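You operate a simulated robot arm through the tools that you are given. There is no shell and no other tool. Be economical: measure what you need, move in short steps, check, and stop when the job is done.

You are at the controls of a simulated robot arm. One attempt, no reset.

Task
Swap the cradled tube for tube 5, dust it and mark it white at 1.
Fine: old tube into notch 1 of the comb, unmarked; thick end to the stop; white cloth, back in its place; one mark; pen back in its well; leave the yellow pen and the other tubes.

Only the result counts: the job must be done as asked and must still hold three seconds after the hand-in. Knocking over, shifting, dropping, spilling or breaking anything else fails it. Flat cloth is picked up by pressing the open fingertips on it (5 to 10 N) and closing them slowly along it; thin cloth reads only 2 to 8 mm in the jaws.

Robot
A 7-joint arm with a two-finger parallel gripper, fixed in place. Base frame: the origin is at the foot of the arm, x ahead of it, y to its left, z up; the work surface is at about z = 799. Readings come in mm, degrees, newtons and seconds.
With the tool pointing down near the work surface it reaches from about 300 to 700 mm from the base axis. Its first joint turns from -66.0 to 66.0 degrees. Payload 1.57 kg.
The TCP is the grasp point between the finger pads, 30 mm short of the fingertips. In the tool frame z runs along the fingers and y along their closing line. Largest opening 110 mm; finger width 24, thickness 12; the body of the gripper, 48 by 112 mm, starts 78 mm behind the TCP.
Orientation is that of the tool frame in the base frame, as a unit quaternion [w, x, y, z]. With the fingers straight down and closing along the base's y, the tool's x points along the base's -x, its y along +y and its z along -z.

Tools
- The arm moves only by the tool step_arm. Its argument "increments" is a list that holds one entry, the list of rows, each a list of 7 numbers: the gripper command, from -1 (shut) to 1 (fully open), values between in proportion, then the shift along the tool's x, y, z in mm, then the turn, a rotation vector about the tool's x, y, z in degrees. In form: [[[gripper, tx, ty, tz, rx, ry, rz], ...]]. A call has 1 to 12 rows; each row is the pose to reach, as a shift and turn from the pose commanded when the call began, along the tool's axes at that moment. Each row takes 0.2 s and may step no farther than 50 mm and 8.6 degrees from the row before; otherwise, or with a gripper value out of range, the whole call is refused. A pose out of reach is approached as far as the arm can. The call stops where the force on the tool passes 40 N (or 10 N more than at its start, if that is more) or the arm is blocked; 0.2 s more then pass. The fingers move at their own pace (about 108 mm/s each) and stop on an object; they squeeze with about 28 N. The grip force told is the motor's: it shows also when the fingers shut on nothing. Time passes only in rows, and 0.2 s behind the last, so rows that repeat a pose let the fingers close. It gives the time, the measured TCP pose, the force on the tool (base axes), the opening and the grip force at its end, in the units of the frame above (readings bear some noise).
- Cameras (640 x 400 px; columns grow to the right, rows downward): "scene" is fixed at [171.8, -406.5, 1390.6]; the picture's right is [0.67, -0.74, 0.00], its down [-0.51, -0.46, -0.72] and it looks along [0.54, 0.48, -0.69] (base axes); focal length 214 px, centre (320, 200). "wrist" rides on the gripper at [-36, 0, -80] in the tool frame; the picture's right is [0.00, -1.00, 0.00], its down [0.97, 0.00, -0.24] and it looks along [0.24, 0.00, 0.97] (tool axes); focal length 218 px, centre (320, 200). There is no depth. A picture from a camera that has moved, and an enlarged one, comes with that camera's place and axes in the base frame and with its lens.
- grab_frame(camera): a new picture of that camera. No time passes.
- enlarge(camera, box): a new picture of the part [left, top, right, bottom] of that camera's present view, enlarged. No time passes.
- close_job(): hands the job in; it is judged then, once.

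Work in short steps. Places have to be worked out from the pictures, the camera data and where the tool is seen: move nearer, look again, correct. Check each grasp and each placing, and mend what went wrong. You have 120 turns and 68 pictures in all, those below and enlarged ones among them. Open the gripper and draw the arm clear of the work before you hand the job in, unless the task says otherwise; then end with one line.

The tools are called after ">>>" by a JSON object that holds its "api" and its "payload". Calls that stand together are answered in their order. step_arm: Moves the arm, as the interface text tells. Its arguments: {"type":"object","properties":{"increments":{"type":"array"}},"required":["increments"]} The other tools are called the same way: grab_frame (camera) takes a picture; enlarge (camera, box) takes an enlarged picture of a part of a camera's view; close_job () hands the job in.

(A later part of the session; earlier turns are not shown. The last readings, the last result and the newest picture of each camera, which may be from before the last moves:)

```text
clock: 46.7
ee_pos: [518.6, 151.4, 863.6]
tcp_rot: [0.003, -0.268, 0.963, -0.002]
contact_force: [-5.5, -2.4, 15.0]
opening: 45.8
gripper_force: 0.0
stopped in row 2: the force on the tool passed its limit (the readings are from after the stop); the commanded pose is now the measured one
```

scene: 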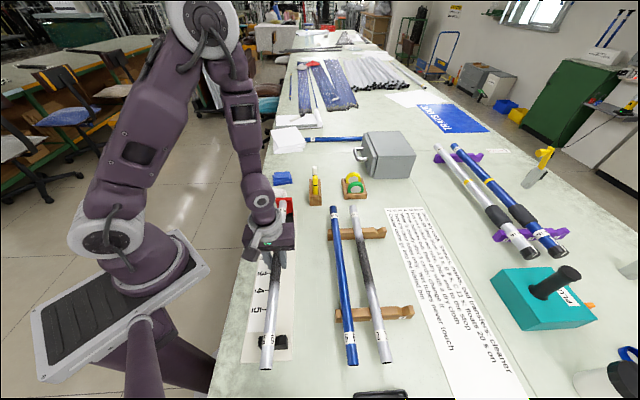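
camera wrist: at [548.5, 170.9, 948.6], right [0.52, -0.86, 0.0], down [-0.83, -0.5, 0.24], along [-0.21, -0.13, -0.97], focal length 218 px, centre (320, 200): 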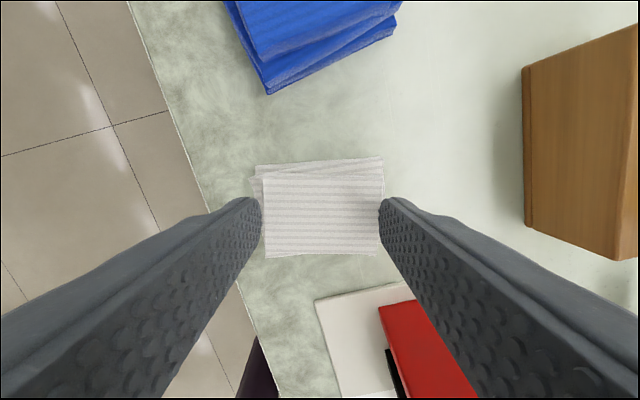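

Contact already at z≈864, so the cloth stack may be ~30 mm thick. Look before closing.

>>> {"api": "grab_frame", "payload": {"camera": "wrist"}}

>>> {"api": "enlarge", "payload": {"camera": "scene", "box": [230, 140, 350, 215]}}

```text
30 pictures are left
camera wrist: at [548.8, 170.9, 944.7], right [0.52, -0.86, 0.0], down [-0.83, -0.5, 0.24], along [-0.2, -0.13, -0.97], focal length 218 px, centre (320, 200)
```

wrist: 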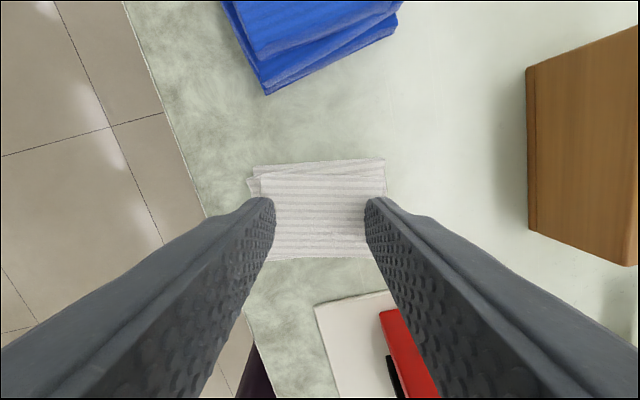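

```text
5.33 times, centred on (290, 178) of scene
camera zoom: at [171.4, -406.7, 1390.6], right [0.67, -0.74, 0.0], down [-0.51, -0.46, -0.72], along [0.54, 0.48, -0.69], focal length 1144 px, centre (480, 320)
```

zoom: 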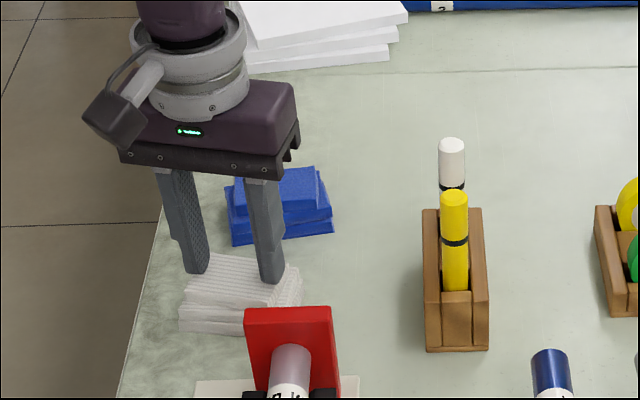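

It is cloth contact, ~15 N. Ease up by 0.8 mm to get 5–10 N.

>>> {"api": "step_arm", "payload": {"increments": [[[-0.16, 0, 0, -0.8, 0, 0, 0], [-0.16, 0, 0, -0.8, 0, 0, 0]]]}}

```text
clock: 47.3
ee_pos: [518.9, 151.2, 864.6]
tcp_rot: [0.003, -0.269, 0.963, -0.002]
contact_force: [2.2, 0.7, 6.9]
opening: 45.8
gripper_force: 0.0
```

Now 6.9 N: close slowly along the cloth.

>>> {"api": "step_arm", "payload": {"increments": [[[-0.25, 0, 0, 0, 0, 0, 0], [-0.34, 0, 0, 0, 0, 0, 0], [-0.43, 0, 0, 0, 0, 0, 0], [-0.52, 0, 0, 0, 0, 0, 0], [-0.61, 0, 0, 0, 0, 0, 0], [-0.7, 0, 0, 0, 0, 0, 0], [-0.78, 0, 0, 0, 0, 0, 0], [-0.86, 0, 0, 0, 0, 0, 0], [-0.94, 0, 0, 0, 0, 0, 0], [-1, 0, 0, 0, 0, 0, 0], [-1, 0, 0, 0, 0, 0, 0]]]}}

```text
clock: 49.7
ee_pos: [517.8, 149.7, 864.8]
tcp_rot: [0.003, -0.267, 0.964, -0.002]
contact_force: [1.5, -0.2, 7.0]
opening: 0.0
gripper_force: 21.2
```

Closed to 0 — nothing caught. Look at the cloth.

>>> {"api": "grab_frame", "payload": {"camera": "wrist"}}

```text
28 pictures are left
camera wrist: at [548.6, 170.0, 944.8], right [0.52, -0.86, 0.01], down [-0.83, -0.5, 0.24], along [-0.2, -0.13, -0.97], focal length 218 px, centre (320, 200)
```

wrist: 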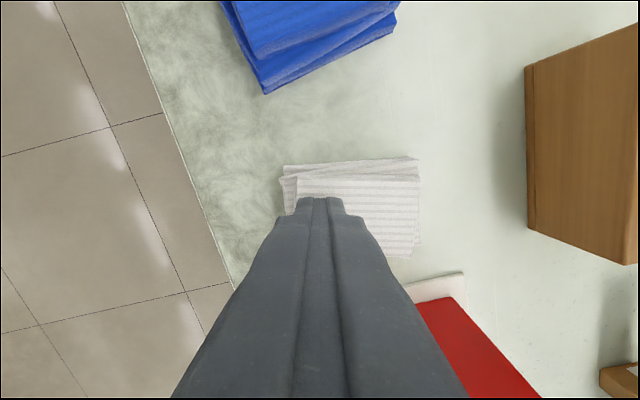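

The stack got dragged ~20 mm toward image right instead of being pinched (one finger carried the load; the tool is tilted 0.3°). Rise, straighten, open, and recentre over it.

>>> {"api": "step_arm", "payload": {"increments": [[[-1, 0, 0, -15, 0, 0, 0], [-0.5, 0, -10, -25, -0.31, 0.27, 0], [-0.1, 0, -20, -25, -0.31, 0.27, 0], [-0.1, 0, -20, -25, -0.31, 0.27, 0]]]}}

>>> {"api": "enlarge", "payload": {"camera": "wrist", "box": [200, 100, 440, 300]}}

```text
clock: 50.7
ee_pos: [527.2, 132.5, 889.2]
tcp_rot: [-0.001, -0.269, 0.963, 0.0]
contact_force: [-0.5, -0.1, 0.3]
opening: 49.5
gripper_force: 0.1
```

```text
2.00 times, centred on (320, 200) of wrist
camera zoom: at [560.0, 152.4, 969.5], right [0.52, -0.86, 0.0], down [-0.83, -0.5, 0.24], along [-0.21, -0.12, -0.97], focal length 436 px, centre (320, 200)
```

zoom: 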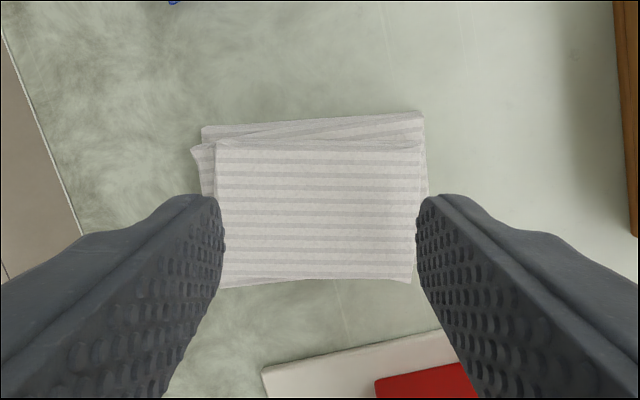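

Cloth is now centred under the tool. Retry: opening 36 mm, level tool, press ~9 N and close much slower.

>>> {"api": "step_arm", "payload": {"increments": [[[-0.345, 1, 0, 10, 0, 0, 0], [-0.345, 3, 0.5, 20, 0, 0, 0], [-0.345, 3, 0.5, 22.5, 0, 0, 0], [-0.345, 3, 0.5, 23.5, 0, 0, 0]]]}}

```text
clock: 51.7
ee_pos: [526.3, 131.2, 864.3]
tcp_rot: [-0.001, -0.268, 0.963, 0.001]
contact_force: [0.2, 0.6, -0.3]
opening: 36.2
gripper_force: 0.0
```

No contact yet; go down by half-millimetre rows.

>>> {"api": "step_arm", "payload": {"increments": [[[-0.345, 0, 0, 0.6, 0, 0, 0], [-0.345, 0, 0, 1.2, 0, 0, 0]]]}}

```text
clock: 52.3
ee_pos: [526.3, 132.5, 862.9]
tcp_rot: [-0.001, -0.268, 0.963, 0.001]
contact_force: [-1.7, -0.5, 5.1]
opening: 35.9
gripper_force: 0.1
```

>>> {"api": "step_arm", "payload": {"increments": [[[-0.345, 0, 0, 0.35, 0, 0, 0], [-0.345, 0, 0, 0.35, 0, 0, 0]]]}}

```text
clock: 52.9
ee_pos: [526.7, 133.4, 863.7]
tcp_rot: [-0.001, -0.268, 0.963, 0.0]
contact_force: [-0.6, -1.1, 4.9]
opening: 36.0
gripper_force: 0.0
```

Force ~5 N; add 0.5 mm and then close slowly.

>>> {"api": "step_arm", "payload": {"increments": [[[-0.345, 0, 0, 0.5, 0, 0, 0], [-0.345, 0, 0, 0.5, 0, 0, 0]]]}}

```text
clock: 53.5
ee_pos: [526.7, 132.8, 863.6]
tcp_rot: [0.0, -0.268, 0.963, -0.001]
contact_force: [-2.5, -4.2, 12.6]
opening: 36.1
gripper_force: 0.1
```

12.6 N, slightly high; ease 0.25 mm and close slowly.

>>> {"api": "step_arm", "payload": {"increments": [[[-0.345, 0, 0, -0.25, 0, 0, 0], [-0.38, 0, 0, -0.25, 0, 0, 0], [-0.42, 0, 0, -0.25, 0, 0, 0], [-0.46, 0, 0, -0.25, 0, 0, 0], [-0.5, 0, 0, -0.25, 0, 0, 0], [-0.54, 0, 0, -0.25, 0, 0, 0]]]}}

```text
clock: 54.9
ee_pos: [527.6, 131.8, 863.4]
tcp_rot: [0.0, -0.269, 0.963, 0.001]
contact_force: [-0.4, 3.6, 22.6]
opening: 35.3
gripper_force: 5.7
```

The fingers are now dragging on the cloth (opening 35, motor 5.7 N, 22 N down). Ease up 0.5 mm and keep closing.

>>> {"api": "step_arm", "payload": {"increments": [[[-0.56, 0, 0, -0.5, 0, 0, 0], [-0.6, 0, 0, -0.5, 0, 0, 0], [-0.65, 0, 0, -0.5, 0, 0, 0], [-0.7, 0, 0, -0.5, 0, 0, 0]]]}}

```text
clock: 55.9
ee_pos: [525.6, 133.3, 864.8]
tcp_rot: [-0.001, -0.267, 0.964, 0.0]
contact_force: [3.5, -6.0, 13.4]
opening: 23.6
gripper_force: 3.6
```

Closing is proceeding at 13 N; continue to close fully.

>>> {"api": "step_arm", "payload": {"increments": [[[-0.74, 0, 0, -0.2, 0, 0, 0], [-0.79, 0, 0, -0.2, 0, 0, 0], [-0.84, 0, 0, -0.2, 0, 0, 0], [-0.9, 0, 0, -0.2, 0, 0, 0], [-0.96, 0, 0, -0.2, 0, 0, 0], [-1, 0, 0, -0.2, 0, 0, 0], [-1, 0, 0, -0.2, 0, 0, 0]]]}}

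```text
clock: 57.5
ee_pos: [526.1, 132.3, 865.6]
tcp_rot: [-0.002, -0.268, 0.964, 0.0]
contact_force: [-0.2, -0.3, 0.1]
opening: 0.0
gripper_force: 21.6
```

Closed to 0 again with no load; look.

>>> {"api": "grab_frame", "payload": {"camera": "wrist"}}

>>> {"api": "enlarge", "payload": {"camera": "scene", "box": [240, 150, 320, 200]}}

```text
26 pictures are left
camera wrist: at [556.9, 152.9, 945.4], right [0.52, -0.86, 0.0], down [-0.83, -0.5, 0.24], along [-0.21, -0.12, -0.97], focal length 218 px, centre (320, 200)
```

wrist: 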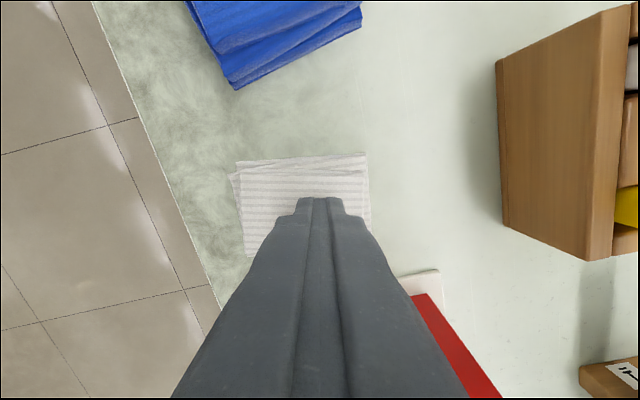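

```text
8.00 times, centred on (280, 175) of scene
camera zoom: at [171.8, -406.5, 1390.6], right [0.67, -0.74, 0.0], down [-0.51, -0.46, -0.72], along [0.54, 0.48, -0.69], focal length 1716 px, centre (640, 400)
```

zoom: 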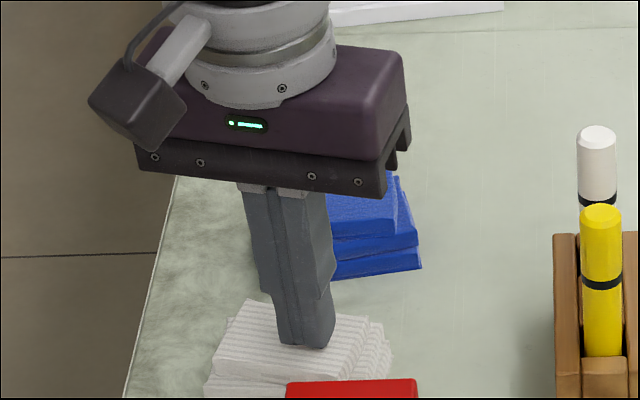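

The pad behaves as one ~30 mm thick folded stack, so I'll grasp it by its sides instead. Rise, open fully, and centre over it (about 9 mm in +tool y).

>>> {"api": "step_arm", "payload": {"increments": [[[-1, 0, 0, -10, 0, 0, 0], [-0.2, 1, 5, -35, 0, 0, 0], [0.5, 2, 9, -35, 0, 0, 0], [1, 2, 9, -35, 0, 0, 0], [1, 2, 9, -35, 0, 0, 0]]]}}

>>> {"api": "grab_frame", "payload": {"camera": "wrist"}}

```text
clock: 58.7
ee_pos: [520.0, 140.5, 899.2]
tcp_rot: [-0.001, -0.269, 0.963, 0.001]
contact_force: [-0.1, 0.2, 0.1]
opening: 110.0
gripper_force: 0.1
```

```text
24 pictures are left
camera wrist: at [551.1, 160.5, 979.6], right [0.52, -0.86, 0.0], down [-0.83, -0.5, 0.24], along [-0.21, -0.12, -0.97], focal length 218 px, centre (320, 200)
```

wrist: 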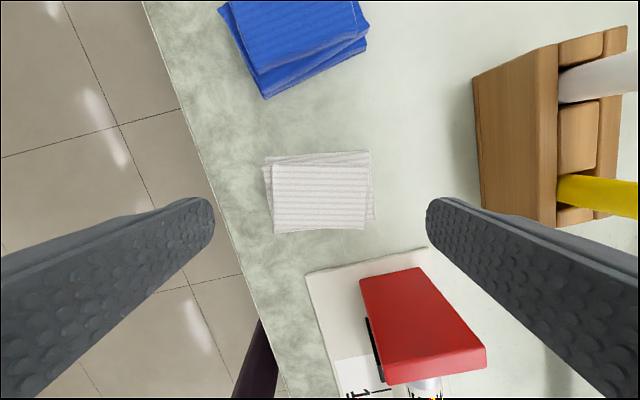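

Centred between the jaws. Descend to z≈840 (tips near 810) and close onto the sides.

>>> {"api": "step_arm", "payload": {"increments": [[[1, 0, 0, 25, 0, 0, 0], [1, 0, 0, 45, 0, 0, 0], [1, 0, 0, 58, 0, 0, 0], [0.7, 0, 0, 58, 0, 0, 0], [0.5, 0, 0, 58, 0, 0, 0], [0.3, 0, 0, 58, 0, 0, 0], [0.2, 0, 0, 58, 0, 0, 0], [0.2, 0, 0, 58, 0, 0, 0]]]}}

```text
clock: 60.5
ee_pos: [520.5, 140.0, 840.1]
tcp_rot: [-0.001, -0.269, 0.963, 0.001]
contact_force: [-0.4, 0.3, 0.7]
opening: 86.6
gripper_force: 28.3
```

Gripped at 86.6 mm, 28 N. Lift and check.

>>> {"api": "step_arm", "payload": {"increments": [[[0.2, 0, 0, -10, 0, 0, 0], [0.2, 0, 0, -30, 0, 0, 0], [0.2, 0, 0, -70, 0, 0, 0], [0.2, 0, 0, -90, 0, 0, 0]]]}}

>>> {"api": "grab_frame", "payload": {"camera": "wrist"}}

>>> {"api": "enlarge", "payload": {"camera": "scene", "box": [220, 110, 340, 210]}}

```text
clock: 61.5
ee_pos: [520.2, 139.7, 932.6]
tcp_rot: [0.0, -0.268, 0.964, 0.001]
contact_force: [-0.1, 0.8, 0.0]
opening: 86.4
gripper_force: 28.1
```

```text
23 pictures are left
camera wrist: at [551.5, 159.1, 1013.7], right [0.52, -0.86, 0.0], down [-0.83, -0.5, 0.24], along [-0.21, -0.12, -0.97], focal length 218 px, centre (320, 200)
```

wrist: 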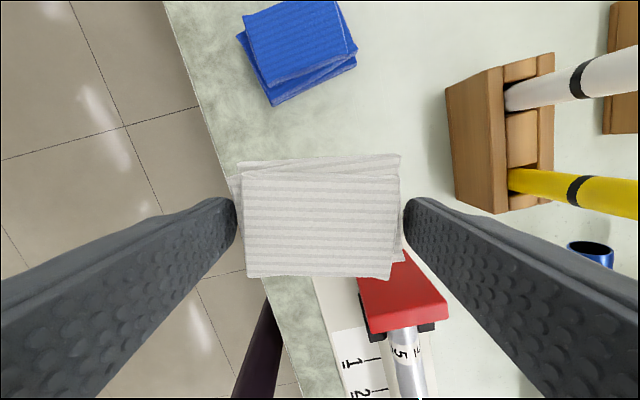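

```text
4.00 times, centred on (280, 160) of scene
camera zoom: at [171.8, -406.5, 1390.6], right [0.67, -0.74, 0.0], down [-0.51, -0.46, -0.72], along [0.54, 0.48, -0.69], focal length 858 px, centre (480, 360)
```

zoom: 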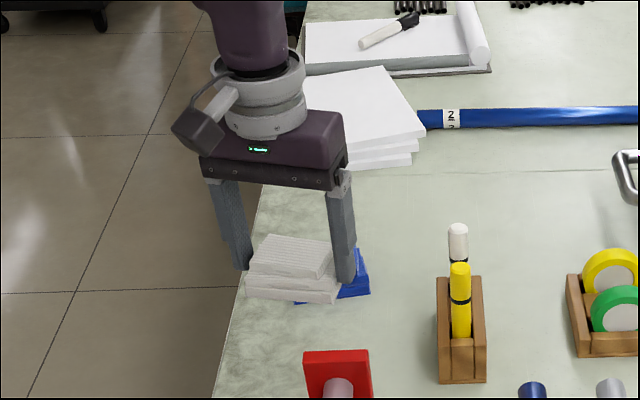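

The whole white pad is lifted, bottom ~10 mm below the tips. Carry it over the near end of the dusty part (s≈60) at z≈960, turning back to 45°.

>>> {"api": "step_arm", "payload": {"increments": [[[0.2, 30, -11, -28, 0, 0, -2], [0.2, 75, -27, -28, 0, 0, -5], [0.2, 120, -43, -28, 0, 0, -8], [0.2, 165, -59, -28, 0, 0, -11], [0.2, 210, -75, -28, 0, 0, -14], [0.2, 255, -91, -28, 0, 0, -14], [0.2, 300, -107, -28, 0, 0, -14], [0.2, 345, -123, -28, 0, 0, -14], [0.2, 385, -137, -28, 0, 0, -14], [0.2, 385, -137, 0, 0, 0, -14]]]}}

>>> {"api": "enlarge", "payload": {"camera": "scene", "box": [200, 190, 360, 390]}}

```text
clock: 63.7
ee_pos: [259.7, -175.2, 930.4]
tcp_rot: [-0.001, -0.383, 0.924, 0.0]
contact_force: [-0.3, -0.5, -0.8]
opening: 86.0
gripper_force: 28.1
```

```text
2.00 times, centred on (280, 290) of scene
camera zoom: at [171.8, -406.5, 1390.6], right [0.67, -0.74, 0.0], down [-0.51, -0.46, -0.72], along [0.54, 0.48, -0.69], focal length 429 px, centre (400, 20)
```

zoom: 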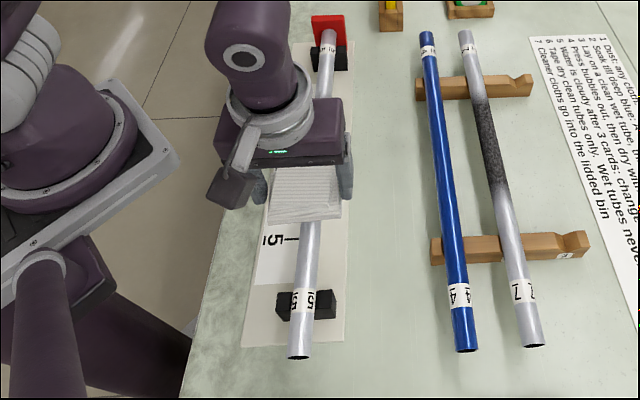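

Over the tube. Lower in small rows to find contact.

>>> {"api": "step_arm", "payload": {"increments": [[[0.2, 0, 0, 6, 0, 0, 0], [0.2, 0, 0, 10, 0, 0, 0], [0.2, 0, 0, 13, 0, 0, 0], [0.2, 0, 0, 15, 0, 0, 0], [0.2, 0, 0, 16, 0, 0, 0]]]}}

>>> {"api": "enlarge", "payload": {"camera": "scene", "box": [330, 290, 430, 360]}}

```text
clock: 64.9
ee_pos: [259.7, -176.5, 915.5]
tcp_rot: [-0.002, -0.382, 0.924, 0.001]
contact_force: [-0.2, 0.0, -0.2]
opening: 85.9
gripper_force: 27.8
```

```text
5.71 times, centred on (380, 325) of scene
camera zoom: at [171.8, -406.5, 1390.6], right [0.67, -0.74, 0.0], down [-0.51, -0.46, -0.72], along [0.54, 0.48, -0.69], focal length 1226 px, centre (-23, -514)
```

zoom: 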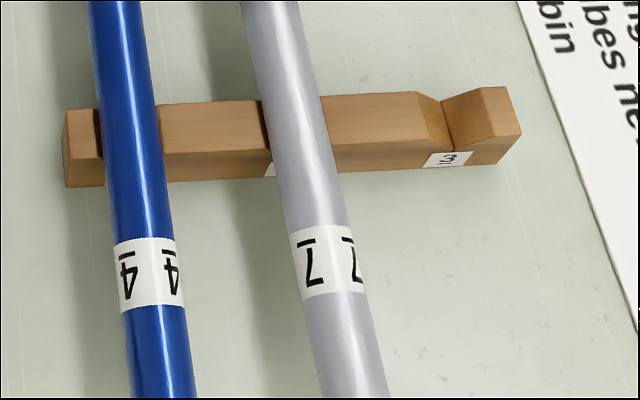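

Notch 3 label confirms tube 4 is in notch 1. Continue lowering the pad to touch.

>>> {"api": "step_arm", "payload": {"increments": [[[0.2, 0, 0, 1, 0, 0, 0], [0.2, 0, 0, 2, 0, 0, 0], [0.2, 0, 0, 3, 0, 0, 0]]]}}

>>> {"api": "step_arm", "payload": {"increments": [[[0.2, 0, 0, 1, 0, 0, 0]]]}}

```text
clock: 65.7
ee_pos: [261.0, -175.8, 911.8]
tcp_rot: [-0.001, -0.383, 0.924, 0.001]
contact_force: [-0.1, 0.1, 0.1]
opening: 85.6
gripper_force: 28.3
```

```text
clock: 66.1
ee_pos: [260.7, -175.7, 911.2]
tcp_rot: [-0.001, -0.384, 0.923, 0.0]
contact_force: [-0.1, -0.1, -0.4]
opening: 85.8
gripper_force: 28.2
```

>>> {"api": "step_arm", "payload": {"increments": [[[0.2, 0, 0, 1, 0, 0, 0], [0.2, 0, 0, 2, 0, 0, 0]]]}}

>>> {"api": "step_arm", "payload": {"increments": [[[0.2, 0, 0, 0.7, 0, 0, 0], [0.2, 0, 0, 1.4, 0, 0, 0]]]}}

```text
clock: 66.7
ee_pos: [260.1, -175.5, 909.6]
tcp_rot: [-0.001, -0.383, 0.924, 0.001]
contact_force: [0.7, 0.6, -0.4]
opening: 85.6
gripper_force: 28.0
```

```text
clock: 67.3
ee_pos: [261.0, -174.7, 907.3]
tcp_rot: [-0.001, -0.384, 0.923, 0.001]
contact_force: [-0.3, 0.6, 0.4]
opening: 85.3
gripper_force: 28.0
```

Still free at ~907.5; go on.

>>> {"api": "step_arm", "payload": {"increments": [[[0.2, 0, 0, 0.8, 0, 0, 0], [0.2, 0, 0, 1.6, 0, 0, 0], [0.2, 0, 0, 2.4, 0, 0, 0]]]}}

>>> {"api": "enlarge", "payload": {"camera": "scene", "box": [240, 240, 320, 320]}}

```text
clock: 68.1
ee_pos: [261.0, -177.0, 906.9]
tcp_rot: [0.0, -0.384, 0.924, -0.001]
contact_force: [-1.3, 0.7, 9.6]
opening: 85.5
gripper_force: 27.8
```

```text
5.00 times, centred on (280, 280) of scene
camera zoom: at [171.7, -406.5, 1390.6], right [0.67, -0.74, 0.0], down [-0.51, -0.46, -0.72], along [0.54, 0.48, -0.69], focal length 1072 px, centre (520, -200)
```

zoom: 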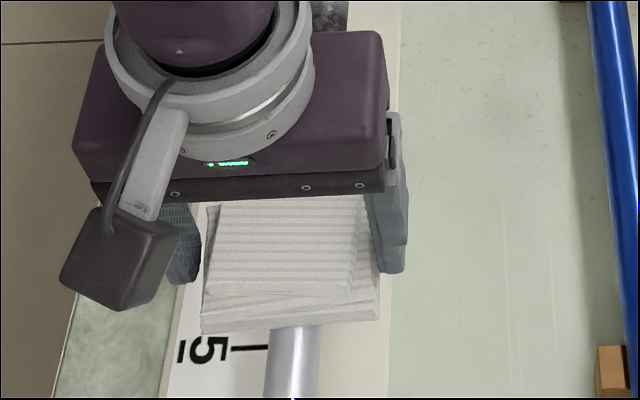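

Contact 9.6 N. Stroke toward the stop (−tool x), first part, with a slight rise for the taper.

>>> {"api": "step_arm", "payload": {"increments": [[[0.2, -10, 0, 0.1, 0, 0, 0], [0.2, -20, 0, 0, 0, 0, 0], [0.2, -35, 0, -0.1, 0, 0, 0], [0.2, -50, 0, -0.2, 0, 0, 0], [0.2, -65, 0, -0.3, 0, 0, 0]]]}}

```text
clock: 69.3
ee_pos: [306.9, -129.3, 906.8]
tcp_rot: [-0.002, -0.383, 0.924, 0.0]
contact_force: [-0.9, -1.1, -0.2]
opening: 85.4
gripper_force: 27.9
```

Contact lost; press down again here.

>>> {"api": "step_arm", "payload": {"increments": [[[0.2, 0, 0, 0.6, 0, 0, 0], [0.2, 0, 0, 1.0, 0, 0, 0]]]}}

```text
clock: 69.9
ee_pos: [306.5, -129.4, 907.6]
tcp_rot: [-0.001, -0.383, 0.924, 0.0]
contact_force: [-0.5, 3.7, 8.7]
opening: 85.4
gripper_force: 28.2
```

8.7 N at s≈125. Continue the stroke.

>>> {"api": "step_arm", "payload": {"increments": [[[0.2, -15, 0, 0, 0, 0, 0], [0.2, -30, 0, 0, 0, 0, 0], [0.2, -45, 0, 0, 0, 0, 0]]]}}

```text
clock: 70.4
ee_pos: [312.0, -122.4, 906.8]
tcp_rot: [-0.002, -0.381, 0.925, -0.001]
contact_force: [-2.3, -0.5, 18.5]
opening: 85.1
gripper_force: 28.0
stopped in row 2: the force on the tool passed its limit (the readings are from after the stop); the commanded pose is now the measured one
```

A force spike stopped it at s≈134. Ease up 0.6 mm and look.

>>> {"api": "step_arm", "payload": {"increments": [[[0.2, 0, 0, -0.7, 0, 0, 0], [0.2, 0, 0, -0.7, 0, 0, 0]]]}}

>>> {"api": "grab_frame", "payload": {"camera": "wrist"}}

```text
clock: 71.0
ee_pos: [314.0, -121.1, 907.6]
tcp_rot: [-0.002, -0.381, 0.924, 0.0]
contact_force: [0.2, 0.4, -0.7]
opening: 85.2
gripper_force: 28.4
```

```text
18 pictures are left
camera wrist: at [339.4, -95.3, 987.6], right [0.7, -0.71, 0.0], down [-0.69, -0.68, 0.24], along [-0.17, -0.17, -0.97], focal length 218 px, centre (320, 200)
```

wrist: 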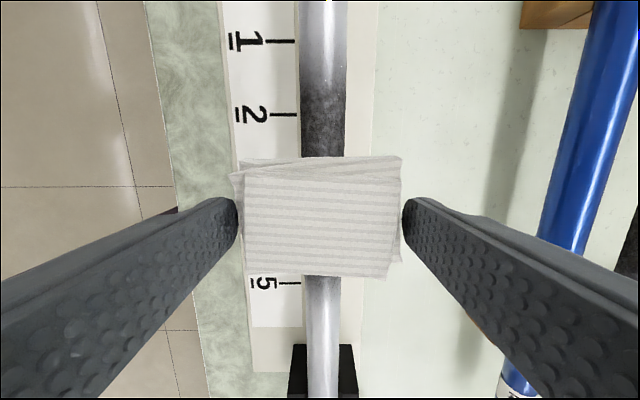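

The dust behind the pad is partly gone, so wiping works. Press lightly again and go on in shorter rows.

>>> {"api": "step_arm", "payload": {"increments": [[[0.2, 0, 0, 0.5, 0, 0, 0], [0.2, -8, 0, 0.5, 0, 0, 0], [0.2, -16, 0, 0.5, 0, 0, 0], [0.2, -24, 0, 0.5, 0, 0, 0]]]}}

```text
clock: 72.0
ee_pos: [328.1, -106.8, 907.8]
tcp_rot: [-0.002, -0.38, 0.925, -0.001]
contact_force: [-2.2, -1.3, 19.1]
opening: 85.3
gripper_force: 28.1
stopped in row 4: the force on the tool passed its limit (the readings are from after the stop); the commanded pose is now the measured one
```

Force builds as it advances; ease 0.8 mm and advance with a stronger rise.

>>> {"api": "step_arm", "payload": {"increments": [[[0.2, 0, 0, -0.5, 0, 0, 0], [0.2, -8, 0, -0.7, 0, 0, 0], [0.2, -16, 0, -0.9, 0, 0, 0], [0.2, -24, 0, -1.1, 0, 0, 0]]]}}

```text
clock: 73.0
ee_pos: [343.8, -92.1, 906.1]
tcp_rot: [-0.002, -0.381, 0.925, 0.0]
contact_force: [-1.1, -0.5, 3.2]
opening: 85.2
gripper_force: 28.0
```

3.2 N now at s≈178. Continue to s≈240.

>>> {"api": "step_arm", "payload": {"increments": [[[0.2, -2, 0, 0.2, 0, 0, 0], [0.2, -14, 0, 0.1, 0, 0, 0], [0.2, -26, 0, 0, 0, 0, 0], [0.2, -38, 0, 0, 0, 0, 0]]]}}

```text
clock: 74.0
ee_pos: [372.1, -63.8, 907.7]
tcp_rot: [-0.002, -0.38, 0.925, -0.001]
contact_force: [0.3, 0.2, -0.8]
opening: 85.0
gripper_force: 28.4
```

Light here; press 0.8 mm and finish the stroke.

>>> {"api": "step_arm", "payload": {"increments": [[[0.2, 0, 0, 0.4, 0, 0, 0], [0.2, 0, 0, 0.8, 0, 0, 0]]]}}

>>> {"api": "step_arm", "payload": {"increments": [[[0.2, -8, 0, 0, 0, 0, 0], [0.2, -16, 0, 0, 0, 0, 0], [0.2, -24, 0, 0, 0, 0, 0]]]}}

```text
clock: 74.6
ee_pos: [371.7, -63.4, 906.7]
tcp_rot: [-0.001, -0.38, 0.925, -0.001]
contact_force: [-2.0, 0.2, 34.6]
opening: 85.2
gripper_force: 28.1
```

```text
clock: 74.9
ee_pos: [372.2, -63.0, 905.8]
tcp_rot: [-0.003, -0.378, 0.926, -0.001]
contact_force: [-3.7, -1.7, 20.7]
opening: 85.1
gripper_force: 27.9
stopped in row 1: the force on the tool passed its limit (the readings are from after the stop); the commanded pose is now the measured one
```

Very stiff contact (~40 N/mm). Lift off 40 mm, square the tool, back along for a look.

>>> {"api": "step_arm", "payload": {"increments": [[[0.2, 0, 0, -15, 0, 0, 0], [0.2, 0, 0, -45, 0, 0, 0], [0.2, -40, 0, -60, 0, 0, 0]]]}}

>>> {"api": "grab_frame", "payload": {"camera": "wrist"}}

```text
clock: 75.7
ee_pos: [401.4, -35.8, 963.4]
tcp_rot: [-0.004, -0.378, 0.926, -0.002]
contact_force: [-0.2, -0.5, -1.1]
opening: 85.0
gripper_force: 28.4
```

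```text
17 pictures are left
camera wrist: at [427.4, -9.1, 1045.2], right [0.7, -0.71, 0.0], down [-0.69, -0.68, 0.25], along [-0.18, -0.17, -0.97], focal length 218 px, centre (320, 200)
```

wrist: 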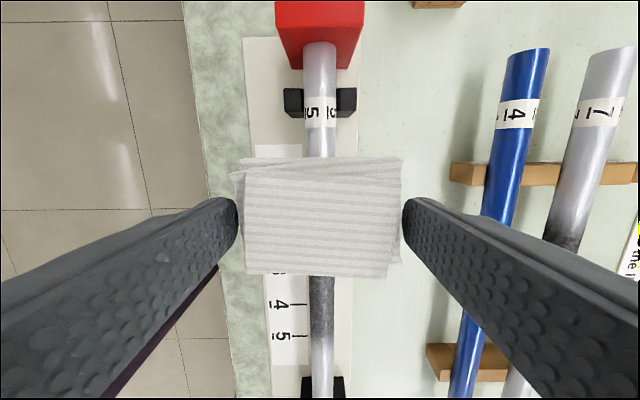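

The part s<124 is clean but 124–180 is still dark: contact was lost. Square the tool (0.5° pitch off), return to s≈118 and stroke again with finer height control.

>>> {"api": "step_arm", "payload": {"increments": [[[0.2, 47, 0, 0, 0, -0.2, -0.2], [0.2, 94, 0, 0, 0, -0.5, -0.6], [0.2, 140, 0, 0, 0, -0.5, -0.6], [0.2, 140, 0, 35, 0, -0.5, -0.6], [0.2, 140, 0, 53, 0, -0.5, -0.6], [0.2, 140, 0, 53, 0, -0.5, -0.6]]]}}

>>> {"api": "step_arm", "payload": {"increments": [[[0.2, 0, 0, 1, 0, 0, 0], [0.2, 0, 0, 1, 0, 0, 0]]]}}

```text
clock: 77.1
ee_pos: [300.6, -134.9, 912.1]
tcp_rot: [0.001, -0.384, 0.923, 0.0]
contact_force: [0.3, 0.3, -1.0]
opening: 85.0
gripper_force: 27.8
```

```text
clock: 77.7
ee_pos: [300.0, -134.5, 911.3]
tcp_rot: [0.001, -0.382, 0.924, 0.0]
contact_force: [0.7, 0.0, -0.6]
opening: 84.9
gripper_force: 28.3
```

>>> {"api": "step_arm", "payload": {"increments": [[[0.2, 0, 0, 1, 0, 0, 0], [0.2, 0, 0, 1.5, 0, 0, 0], [0.2, 0, 0, 2, 0, 0, 0]]]}}

>>> {"api": "step_arm", "payload": {"increments": [[[0.2, 0, 0, 0.4, 0, 0, 0], [0.2, 0, 0, 0.4, 0, 0, 0]]]}}

>>> {"api": "step_arm", "payload": {"increments": [[[0.2, 0, 0, 0.4, 0, 0, 0], [0.2, 0, 0, 0.4, 0, 0, 0]]]}}

```text
clock: 78.5
ee_pos: [300.9, -133.5, 909.4]
tcp_rot: [0.001, -0.382, 0.924, 0.0]
contact_force: [-0.4, 0.5, -0.4]
opening: 85.0
gripper_force: 28.4
```

```text
clock: 79.1
ee_pos: [302.2, -133.2, 909.0]
tcp_rot: [0.001, -0.383, 0.924, 0.0]
contact_force: [-0.1, 0.1, -0.3]
opening: 84.7
gripper_force: 27.7
```

```text
clock: 79.7
ee_pos: [300.2, -133.4, 909.6]
tcp_rot: [0.001, -0.383, 0.924, 0.0]
contact_force: [0.5, -0.1, -0.7]
opening: 84.8
gripper_force: 27.8
```

Still free; keep lowering in small checks.

>>> {"api": "step_arm", "payload": {"increments": [[[0.2, 0, 0, 0.5, 0, 0, 0]]]}}

>>> {"api": "step_arm", "payload": {"increments": [[[0.2, 0, 0, 0.4, 0, 0, 0]]]}}

>>> {"api": "step_arm", "payload": {"increments": [[[0.2, 0, 0, 0.3, 0, 0, 0]]]}}

>>> {"api": "step_arm", "payload": {"increments": [[[0.2, 0, 0, 0.2, 0, 0, 0]]]}}

```text
clock: 80.1
ee_pos: [301.3, -133.8, 908.1]
tcp_rot: [0.0, -0.382, 0.924, 0.0]
contact_force: [0.5, 0.4, -1.2]
opening: 84.5
gripper_force: 28.0
```

```text
clock: 80.5
ee_pos: [301.2, -131.4, 908.8]
tcp_rot: [0.002, -0.383, 0.924, 0.0]
contact_force: [0.6, -0.4, 0.2]
opening: 85.0
gripper_force: 28.4
```

```text
clock: 80.9
ee_pos: [302.3, -132.9, 908.8]
tcp_rot: [0.0, -0.384, 0.924, 0.0]
contact_force: [0.2, 0.4, -0.6]
opening: 85.1
gripper_force: 27.7
```

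```text
clock: 81.3
ee_pos: [303.6, -133.2, 909.6]
tcp_rot: [0.001, -0.383, 0.924, 0.0]
contact_force: [-0.5, -0.4, 0.2]
opening: 84.9
gripper_force: 28.3
```

>>> {"api": "step_arm", "payload": {"increments": [[[0.2, 0, 0, 0.4, 0, 0, 0]]]}}

>>> {"api": "step_arm", "payload": {"increments": [[[0.2, 0, 0, 0.4, 0, 0, 0]]]}}

>>> {"api": "step_arm", "payload": {"increments": [[[0.2, 0, 0, 0.3, 0, 0, 0]]]}}

```text
clock: 81.7
ee_pos: [302.1, -132.4, 908.0]
tcp_rot: [0.001, -0.383, 0.924, 0.0]
contact_force: [-1.4, 0.5, 0.6]
opening: 84.6
gripper_force: 28.0
```

```text
clock: 82.1
ee_pos: [301.5, -133.4, 908.2]
tcp_rot: [0.001, -0.382, 0.924, 0.0]
contact_force: [-0.5, -0.4, -0.5]
opening: 84.9
gripper_force: 27.7
```

```text
clock: 82.5
ee_pos: [301.7, -132.2, 908.6]
tcp_rot: [0.001, -0.382, 0.924, 0.001]
contact_force: [0.9, 0.8, -0.9]
opening: 84.9
gripper_force: 28.6
```

Readings barely change with tiny rows; take a 1 mm row.

>>> {"api": "step_arm", "payload": {"increments": [[[0.2, 0, 0, 0.5, 0, 0, 0], [0.2, 0, 0, 1.0, 0, 0, 0], [0.2, 0, 0, 1.0, 0, 0, 0]]]}}

```text
clock: 83.3
ee_pos: [301.2, -134.1, 907.7]
tcp_rot: [0.001, -0.384, 0.923, 0.0]
contact_force: [1.0, 0.5, 7.9]
opening: 84.5
gripper_force: 27.7
```

7.9 N at s≈118. Stroke 24 mm with a tiny rise and read.

>>> {"api": "step_arm", "payload": {"increments": [[[0.2, -8, 0, -0.1, 0, 0, 0], [0.2, -16, 0, -0.2, 0, 0, 0], [0.2, -24, 0, -0.3, 0, 0, 0]]]}}

```text
clock: 84.1
ee_pos: [318.7, -116.7, 906.3]
tcp_rot: [0.0, -0.382, 0.924, 0.0]
contact_force: [-8.9, -10.8, 29.1]
opening: 84.6
gripper_force: 27.5
```

29 N with friction ~14 N: real wiping. Ease 0.5 mm and continue with a 0.03 mm/mm rise.

>>> {"api": "step_arm", "payload": {"increments": [[[0.2, -2, 0, -0.5, 0, 0, 0], [0.2, -10, 0, -0.7, 0, 0, 0], [0.2, -18, 0, -0.9, 0, 0, 0], [0.2, -26, 0, -1.1, 0, 0, 0]]]}}

```text
clock: 85.1
ee_pos: [336.1, -97.0, 908.7]
tcp_rot: [0.001, -0.383, 0.924, 0.001]
contact_force: [0.7, -0.4, -0.8]
opening: 84.7
gripper_force: 28.0
```

Lost contact at s≈169; press 0.7 mm and read, then stroke flat.

>>> {"api": "step_arm", "payload": {"increments": [[[0.2, 0, 0, 0.4, 0, 0, 0], [0.2, 0, 0, 0.7, 0, 0, 0]]]}}

```text
clock: 85.7
ee_pos: [336.3, -98.6, 908.0]
tcp_rot: [0.001, -0.382, 0.924, 0.0]
contact_force: [-0.5, -0.6, -0.5]
opening: 84.6
gripper_force: 28.2
```

>>> {"api": "step_arm", "payload": {"increments": [[[0.2, 0, 0, 0.3, 0, 0, 0], [0.2, 0, 0, 0.5, 0, 0, 0], [0.2, 0, 0, 0.5, 0, 0, 0]]]}}

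```text
clock: 86.5
ee_pos: [338.2, -98.3, 906.2]
tcp_rot: [0.001, -0.383, 0.924, 0.0]
contact_force: [-0.8, -3.9, 32.7]
opening: 84.8
gripper_force: 28.1
```

Now 32 N; ease 0.4 and stroke ahead.

>>> {"api": "step_arm", "payload": {"increments": [[[0.2, -4, 0, -0.4, 0, 0, 0], [0.2, -14, 0, -0.4, 0, 0, 0], [0.2, -24, 0, -0.5, 0, 0, 0], [0.2, -34, 0, -0.6, 0, 0, 0]]]}}

```text
clock: 87.5
ee_pos: [360.1, -73.4, 906.9]
tcp_rot: [0.0, -0.383, 0.924, 0.0]
contact_force: [-7.4, -6.8, 21.3]
opening: 84.8
gripper_force: 28.8
```

Wiping steadily at 21 N, s≈203. Continue to s≈245.

>>> {"api": "step_arm", "payload": {"increments": [[[0.2, -10, 0, -0.2, 0, 0, 0], [0.2, -20, 0, -0.3, 0, 0, 0], [0.2, -30, 0, -0.4, 0, 0, 0], [0.2, -42, 0, -0.5, 0, 0, 0]]]}}

```text
clock: 88.5
ee_pos: [389.1, -44.0, 907.7]
tcp_rot: [0.0, -0.382, 0.924, 0.001]
contact_force: [-4.7, -6.0, 16.7]
opening: 84.9
gripper_force: 27.9
```

Good, 16.7 N at s≈244. Lift, move on toward the stop side, and look at the tube.

>>> {"api": "step_arm", "payload": {"increments": [[[0.2, 0, 0, -15, 0, 0, 0], [0.2, 0, 0, -50, 0, 0, 0], [0.2, -40, 0, -80, 0, 0, 0], [0.2, -80, 0, -80, 0, 0, 0]]]}}

>>> {"api": "enlarge", "payload": {"camera": "wrist", "box": [200, 230, 440, 400]}}

```text
clock: 89.5
ee_pos: [446.9, 11.9, 986.6]
tcp_rot: [0.001, -0.383, 0.924, 0.0]
contact_force: [0.2, 0.2, -0.2]
opening: 84.8
gripper_force: 28.2
```

```text
2.35 times, centred on (320, 315) of wrist
camera zoom: at [471.5, 38.6, 1067.6], right [0.71, -0.71, 0.0], down [-0.69, -0.69, 0.24], along [-0.17, -0.17, -0.97], focal length 514 px, centre (320, -71)
```

zoom: 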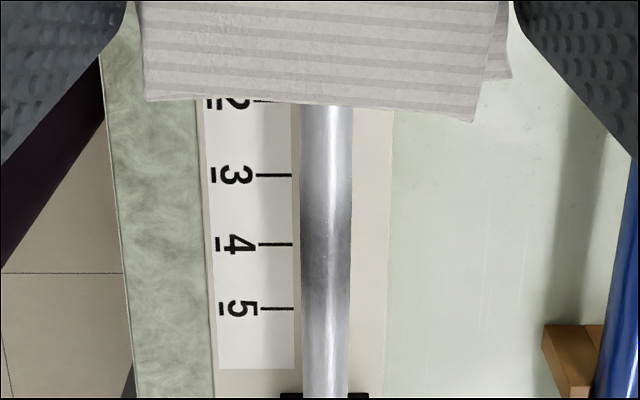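

Nearly clean; a residue remains at s≈130–190. From the readings I have the contact-height line, so I make one more pass there. First move back over s≈122.

>>> {"api": "step_arm", "payload": {"increments": [[[0.2, 45, 0, 0, 0, 0, 0], [0.2, 90, 0, 0, 0, 0, 0], [0.2, 135, -1, 0, 0, 0, 0], [0.2, 180, -1, 10, 0, 0, 0], [0.2, 202, -1, 40, 0, 0, 0], [0.2, 202, -1, 70, 0, 0, 0], [0.2, 202, -1, 79, 0, 0, 0], [0.2, 202, -1, 79, 0, 0, 0]]]}}

>>> {"api": "step_arm", "payload": {"increments": [[[0.2, 0, 0, 1.2, 0, 0, 0], [0.2, 0, 0, 1.9, 0, 0, 0], [0.2, 0, 0, 1.9, 0, 0, 0]]]}}

```text
clock: 91.3
ee_pos: [302.9, -130.4, 907.7]
tcp_rot: [0.001, -0.382, 0.924, 0.0]
contact_force: [0.2, -0.1, -0.6]
opening: 84.8
gripper_force: 28.4
```

```text
clock: 92.1
ee_pos: [303.4, -130.5, 906.8]
tcp_rot: [0.001, -0.384, 0.923, 0.0]
contact_force: [0.9, 1.3, 14.2]
opening: 84.5
gripper_force: 27.3
```

14 N at s≈122. Stroke to s≈205 along the known line.

>>> {"api": "step_arm", "payload": {"increments": [[[0.2, -10, 0, -0.1, 0, 0, 0], [0.2, -20, 0, -0.2, 0, 0, 0], [0.2, -30, 0, -0.25, 0, 0, 0]]]}}

>>> {"api": "step_arm", "payload": {"increments": [[[0.2, -10, 0, -0.1, 0, 0, 0], [0.2, -20, 0, -0.15, 0, 0, 0]]]}}

>>> {"api": "step_arm", "payload": {"increments": [[[0.2, -10, 0, -0.1, 0, 0, 0], [0.2, -20, 0, -0.15, 0, 0, 0]]]}}

>>> {"api": "step_arm", "payload": {"increments": [[[0.2, -10, 0, -0.1, 0, 0, 0], [0.2, -20, 0, -0.15, 0, 0, 0]]]}}

```text
clock: 92.9
ee_pos: [326.3, -110.3, 907.6]
tcp_rot: [0.0, -0.383, 0.924, 0.001]
contact_force: [-9.6, -9.2, 27.9]
opening: 84.7
gripper_force: 28.3
```

```text
clock: 93.5
ee_pos: [339.6, -95.7, 907.4]
tcp_rot: [0.0, -0.382, 0.924, 0.001]
contact_force: [-8.6, -10.1, 29.2]
opening: 84.4
gripper_force: 28.3
```

```text
clock: 94.0
ee_pos: [349.7, -84.7, 906.3]
tcp_rot: [0.0, -0.382, 0.924, 0.001]
contact_force: [-3.0, -0.1, 19.8]
opening: 84.8
gripper_force: 28.0
stopped in row 2: the force on the tool passed its limit (the readings are from after the stop); the commanded pose is now the measured one
```

```text
clock: 94.6
ee_pos: [363.0, -71.3, 907.9]
tcp_rot: [0.001, -0.383, 0.924, 0.001]
contact_force: [0.4, -0.1, -0.4]
opening: 84.8
gripper_force: 28.0
```

The residue range was wiped at ~28 N. Lift, move clear, and look.

>>> {"api": "step_arm", "payload": {"increments": [[[0.2, 0, 0, -30, 0, 0, 0], [0.2, 0, 0, -60, 0, 0, 0], [0.2, -45, 0, -80, 0, 0, 0], [0.2, -90, 0, -80, 0, 0, 0], [0.2, -135, 0, -80, 0, 0, 0]]]}}

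>>> {"api": "grab_frame", "payload": {"camera": "wrist"}}

```text
clock: 95.8
ee_pos: [458.5, 25.9, 987.3]
tcp_rot: [-0.001, -0.381, 0.925, 0.001]
contact_force: [-0.4, 1.4, -1.1]
opening: 84.7
gripper_force: 27.9
```

```text
15 pictures are left
camera wrist: at [483.8, 52.0, 1068.1], right [0.71, -0.71, 0.0], down [-0.69, -0.68, 0.24], along [-0.17, -0.17, -0.97], focal length 218 px, centre (320, 200)
```

wrist: 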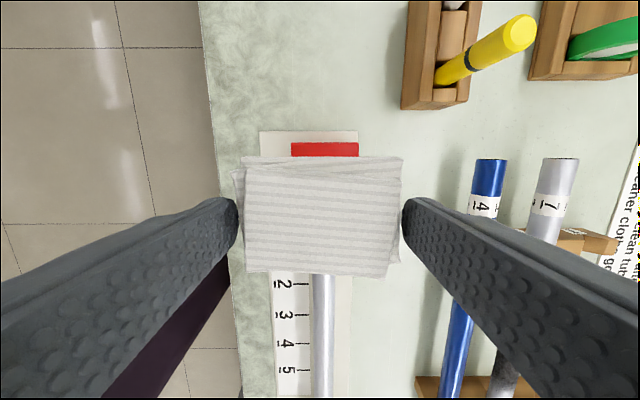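

The tube looks clean. Bring the pad back to its original place: TCP (517,150), yaw 31°, lowering to z≈846 first.

>>> {"api": "step_arm", "payload": {"increments": [[[0.2, -43, 15, 0, 0, 0, 5], [0.2, -86, 31, 0, 0, 0, 10], [0.2, -129.3, 46.3, 0, 0, 0, 14], [0.2, -129.3, 46.3, 45, 0, 0, 14], [0.2, -129.3, 46.3, 90, 0, 0, 14], [0.2, -129.3, 46.3, 125, 0, 0, 14], [0.2, -129.3, 46.3, 141, 0, 0, 14], [0.2, -129.3, 46.3, 141, 0, 0, 14]]]}}

>>> {"api": "step_arm", "payload": {"increments": [[[0.2, 0, 0, 2, 0, 0, 0], [0.2, 0, 0, 3, 0, 0, 0]]]}}

```text
clock: 97.6
ee_pos: [518.3, 146.9, 844.7]
tcp_rot: [0.0, -0.266, 0.964, 0.001]
contact_force: [-0.3, 0.2, -1.1]
opening: 84.6
gripper_force: 28.0
```

```text
clock: 98.2
ee_pos: [517.9, 148.5, 842.1]
tcp_rot: [-0.001, -0.265, 0.964, 0.001]
contact_force: [0.7, -0.1, 0.1]
opening: 84.6
gripper_force: 27.5
```

About 2 mm short in y; nudge, then lower to contact.

>>> {"api": "step_arm", "payload": {"increments": [[[0.2, -0.5, 2.2, 0, 0, 0, 0], [0.2, -0.5, 2.2, 1, 0, 0, 0], [0.2, -0.5, 2.2, 2, 0, 0, 0], [0.2, -0.5, 2.2, 2, 0, 0, 0]]]}}

>>> {"api": "step_arm", "payload": {"increments": [[[0.2, 0, 0, 0.7, 0, 0, 0], [0.2, 0, 0, 0.7, 0, 0, 0]]]}}

```text
clock: 99.2
ee_pos: [517.7, 150.5, 841.6]
tcp_rot: [0.0, -0.266, 0.964, 0.0]
contact_force: [-2.4, -3.1, 18.0]
opening: 84.6
gripper_force: 27.5
```

```text
clock: 99.8
ee_pos: [519.0, 151.9, 841.3]
tcp_rot: [0.002, -0.267, 0.964, 0.001]
contact_force: [-5.8, 0.0, 39.1]
opening: 84.6
gripper_force: 27.6
```

It rests on the table. Ease up, open wide and rise.

>>> {"api": "step_arm", "payload": {"increments": [[[0.2, 0, 0, -0.7, 0, 0, 0], [0.5, 0, 0, -0.7, 0, 0, 0], [1, 0, 0, -0.7, 0, 0, 0], [1, 0, 0, -0.7, 0, 0, 0], [1, 0, 0, -30, 0, 0, 0], [1, 0, 0, -70, 0, 0, 0], [1, 0, 0, -110, 0, 0, 0]]]}}

>>> {"api": "grab_frame", "payload": {"camera": "wrist"}}

```text
clock: 101.4
ee_pos: [517.3, 151.4, 951.2]
tcp_rot: [-0.001, -0.266, 0.964, 0.001]
contact_force: [-0.9, -0.2, 0.2]
opening: 110.1
gripper_force: 0.1
```

```text
14 pictures are left
camera wrist: at [548.4, 170.8, 1032.0], right [0.51, -0.86, 0.0], down [-0.83, -0.5, 0.24], along [-0.21, -0.12, -0.97], focal length 218 px, centre (320, 200)
```

wrist: 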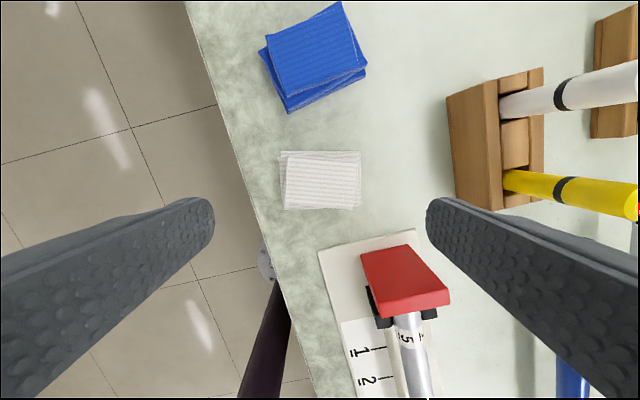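

Pad is back in place. White pen: top at about (653,56,921), diameter ~17, holder top ≈840. Move above it at z≈965, yaw back to 45°, jaws ~50 mm.

>>> {"api": "step_arm", "payload": {"increments": [[[0.0, -17, -38, -8, 0, 0, -4], [0.0, -34, -76, -15, 0, 0, -8], [0.0, -50, -114, -15, 0, 0, -12], [0.0, -67.2, -151.6, -15, 0, 0, -14], [0.0, -67.2, -151.6, -15, 0, 0, -14]]]}}

>>> {"api": "grab_frame", "payload": {"camera": "wrist"}}

```text
clock: 102.6
ee_pos: [653.7, 56.2, 964.7]
tcp_rot: [0.0, -0.384, 0.923, 0.0]
contact_force: [0.2, 1.4, -0.7]
opening: 55.1
gripper_force: 0.1
```

```text
13 pictures are left
camera wrist: at [679.3, 81.9, 1045.6], right [0.71, -0.71, 0.0], down [-0.69, -0.69, 0.24], along [-0.17, -0.17, -0.97], focal length 218 px, centre (320, 200)
```

wrist: 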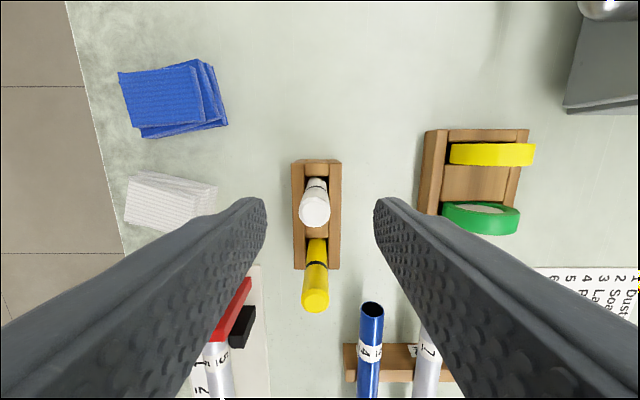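

Pen is 3.7 mm toward +tool y. Correct, descend to z≈892, and close.

>>> {"api": "step_arm", "payload": {"increments": [[[0.0, 0, 3.7, 0, 0, 0, 0], [0.0, 0, 3.7, 35, 0, 0, 0], [0.0, 0, 3.7, 73, 0, 0, 0], [-0.4, 0, 3.7, 73, 0, 0, 0], [-0.7, 0, 3.7, 73, 0, 0, 0], [-0.9, 0, 3.7, 73, 0, 0, 0], [-0.9, 0, 3.7, 73, 0, 0, 0]]]}}

```text
clock: 104.2
ee_pos: [651.2, 56.0, 891.5]
tcp_rot: [-0.001, -0.382, 0.924, 0.0]
contact_force: [0.2, 0.5, 0.3]
opening: 16.3
gripper_force: 27.7
```

Pen gripped at 16.3 mm. Lift 70 mm straight and look.

>>> {"api": "step_arm", "payload": {"increments": [[[-0.9, 0, 0, -20, 0, 0, 0], [-0.9, 0, 0, -45, 0, 0, 0], [-0.9, 0, 0, -75, 0, 0, 0]]]}}

>>> {"api": "enlarge", "payload": {"camera": "scene", "box": [260, 100, 380, 200]}}

```text
clock: 105.0
ee_pos: [650.7, 58.2, 965.7]
tcp_rot: [0.0, -0.382, 0.924, 0.0]
contact_force: [0.1, -0.3, -0.2]
opening: 16.2
gripper_force: 28.0
```

```text
4.00 times, centred on (320, 150) of scene
camera zoom: at [171.8, -406.5, 1390.6], right [0.67, -0.74, 0.0], down [-0.51, -0.46, -0.72], along [0.54, 0.48, -0.69], focal length 858 px, centre (320, 400)
```

zoom: 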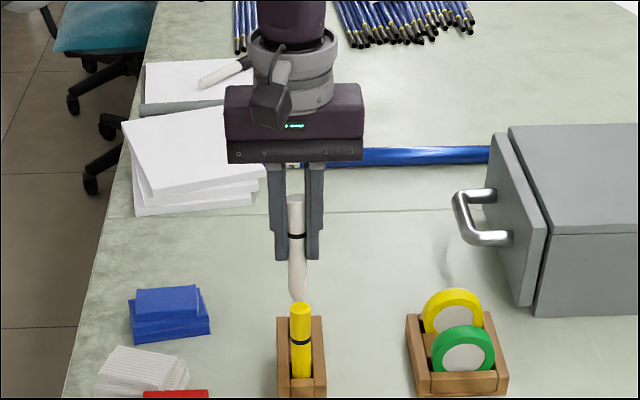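

Pen is clear, tip ~76 mm below the TCP. Go sideways first (clear of the yellow pen), then along to above tick 1, higher over the stop.

>>> {"api": "step_arm", "payload": {"increments": [[[-0.9, 0, 37, -10, 0, 0, 0], [-0.9, 0, 74, -25, 0, 0, 0], [-0.9, 0, 110, -40, 0, 0, 0], [-0.9, 45, 110.1, -40, 0, 0, 0], [-0.9, 90, 110.1, -40, 0, 0, 0], [-0.9, 135, 110.1, -40, 0, 0, 0], [-0.9, 180, 110.1, -40, 0, 0, 0], [-0.9, 225, 110.1, -40, 0, 0, 0], [-0.9, 254.7, 110.1, -40, 0, 0, 0], [-0.9, 254.7, 110.1, -10, 0, 0, 0], [-0.9, 254.7, 110.1, -5, 0, 0, 0]]]}}

>>> {"api": "grab_frame", "payload": {"camera": "wrist"}}

>>> {"api": "enlarge", "payload": {"camera": "scene", "box": [220, 180, 340, 300]}}

```text
clock: 107.4
ee_pos: [393.8, -44.6, 974.6]
tcp_rot: [0.001, -0.382, 0.924, 0.0]
contact_force: [-0.9, 0.3, -0.1]
opening: 16.3
gripper_force: 28.1
```

```text
11 pictures are left
camera wrist: at [419.0, -18.3, 1054.6], right [0.71, -0.71, 0.0], down [-0.69, -0.69, 0.24], along [-0.17, -0.17, -0.97], focal length 218 px, centre (320, 200)
```

wrist: 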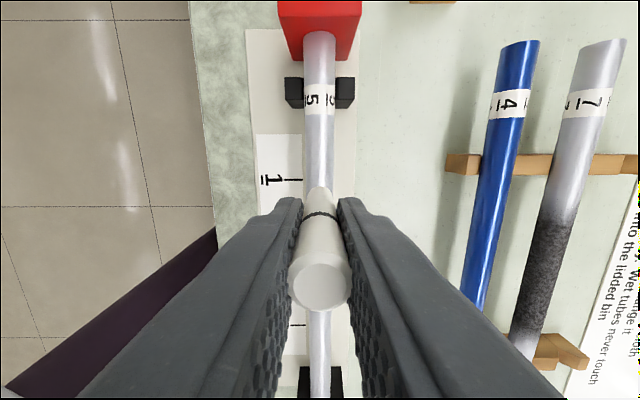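

```text
3.33 times, centred on (280, 240) of scene
camera zoom: at [171.8, -406.5, 1390.6], right [0.67, -0.74, 0.0], down [-0.51, -0.46, -0.72], along [0.54, 0.48, -0.69], focal length 715 px, centre (453, 67)
```

zoom: 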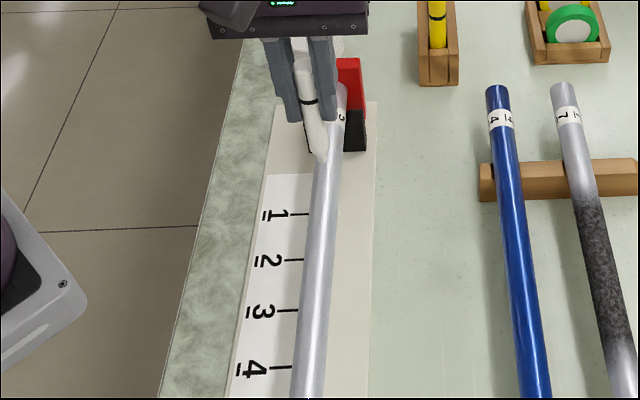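

I zoom on the tip to check where it stands relative to tick 1.

>>> {"api": "enlarge", "payload": {"camera": "wrist", "box": [240, 140, 400, 240]}}

```text
4.00 times, centred on (320, 190) of wrist
camera zoom: at [419.0, -18.3, 1054.6], right [0.71, -0.71, 0.0], down [-0.69, -0.69, 0.24], along [-0.17, -0.17, -0.97], focal length 873 px, centre (320, 240)
```

zoom: 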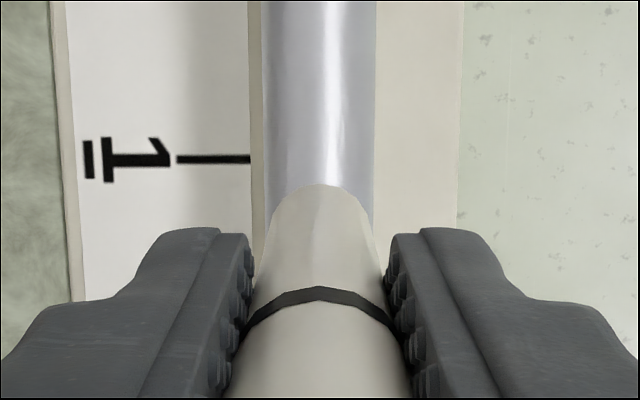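

The tip is straight below the TCP (~87 mm), about 1 mm beyond tick 1 toward the stop. Correct 1 mm and lower slowly to touch.

>>> {"api": "step_arm", "payload": {"increments": [[[-0.9, 1, 0, 0, 0, 0, 0], [-0.9, 1, 0, 4, 0, 0, 0], [-0.9, 1, 0, 8, 0, 0, 0]]]}}

>>> {"api": "step_arm", "payload": {"increments": [[[-0.9, 0, 0, 1, 0, 0, 0]]]}}

>>> {"api": "enlarge", "payload": {"camera": "scene", "box": [260, 200, 320, 260]}}

```text
clock: 108.2
ee_pos: [393.0, -43.7, 965.5]
tcp_rot: [-0.001, -0.382, 0.924, 0.001]
contact_force: [-0.1, 0.4, -1.2]
opening: 16.1
gripper_force: 27.6
```

```text
clock: 108.6
ee_pos: [394.0, -43.9, 964.1]
tcp_rot: [-0.001, -0.382, 0.924, 0.001]
contact_force: [-0.4, -0.3, 0.3]
opening: 16.2
gripper_force: 28.0
```

```text
6.67 times, centred on (290, 230) of scene
camera zoom: at [171.8, -406.5, 1390.6], right [0.67, -0.74, 0.0], down [-0.51, -0.46, -0.72], along [0.54, 0.48, -0.69], focal length 1430 px, centre (520, 0)
```

zoom: 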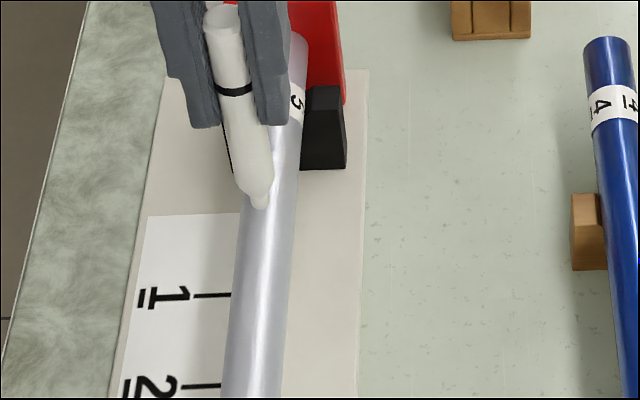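

The tip triangulates to s≈245.9 and tick 1 to s≈245.7. Good; lower on in half-millimetre steps until touch.

>>> {"api": "step_arm", "payload": {"increments": [[[-0.9, 0, 0, 1, 0, 0, 0], [-0.9, 0, 0, 2, 0, 0, 0]]]}}

>>> {"api": "step_arm", "payload": {"increments": [[[-0.9, 0, 0, 0.5, 0, 0, 0], [-0.9, 0, 0, 1, 0, 0, 0]]]}}

```text
clock: 109.2
ee_pos: [392.6, -45.1, 960.7]
tcp_rot: [0.0, -0.381, 0.924, 0.001]
contact_force: [0.0, 0.4, 0.1]
opening: 16.0
gripper_force: 28.5
```

```text
clock: 109.8
ee_pos: [392.7, -45.7, 960.3]
tcp_rot: [-0.001, -0.382, 0.924, 0.002]
contact_force: [0.6, 0.0, -0.2]
opening: 16.4
gripper_force: 27.9
```

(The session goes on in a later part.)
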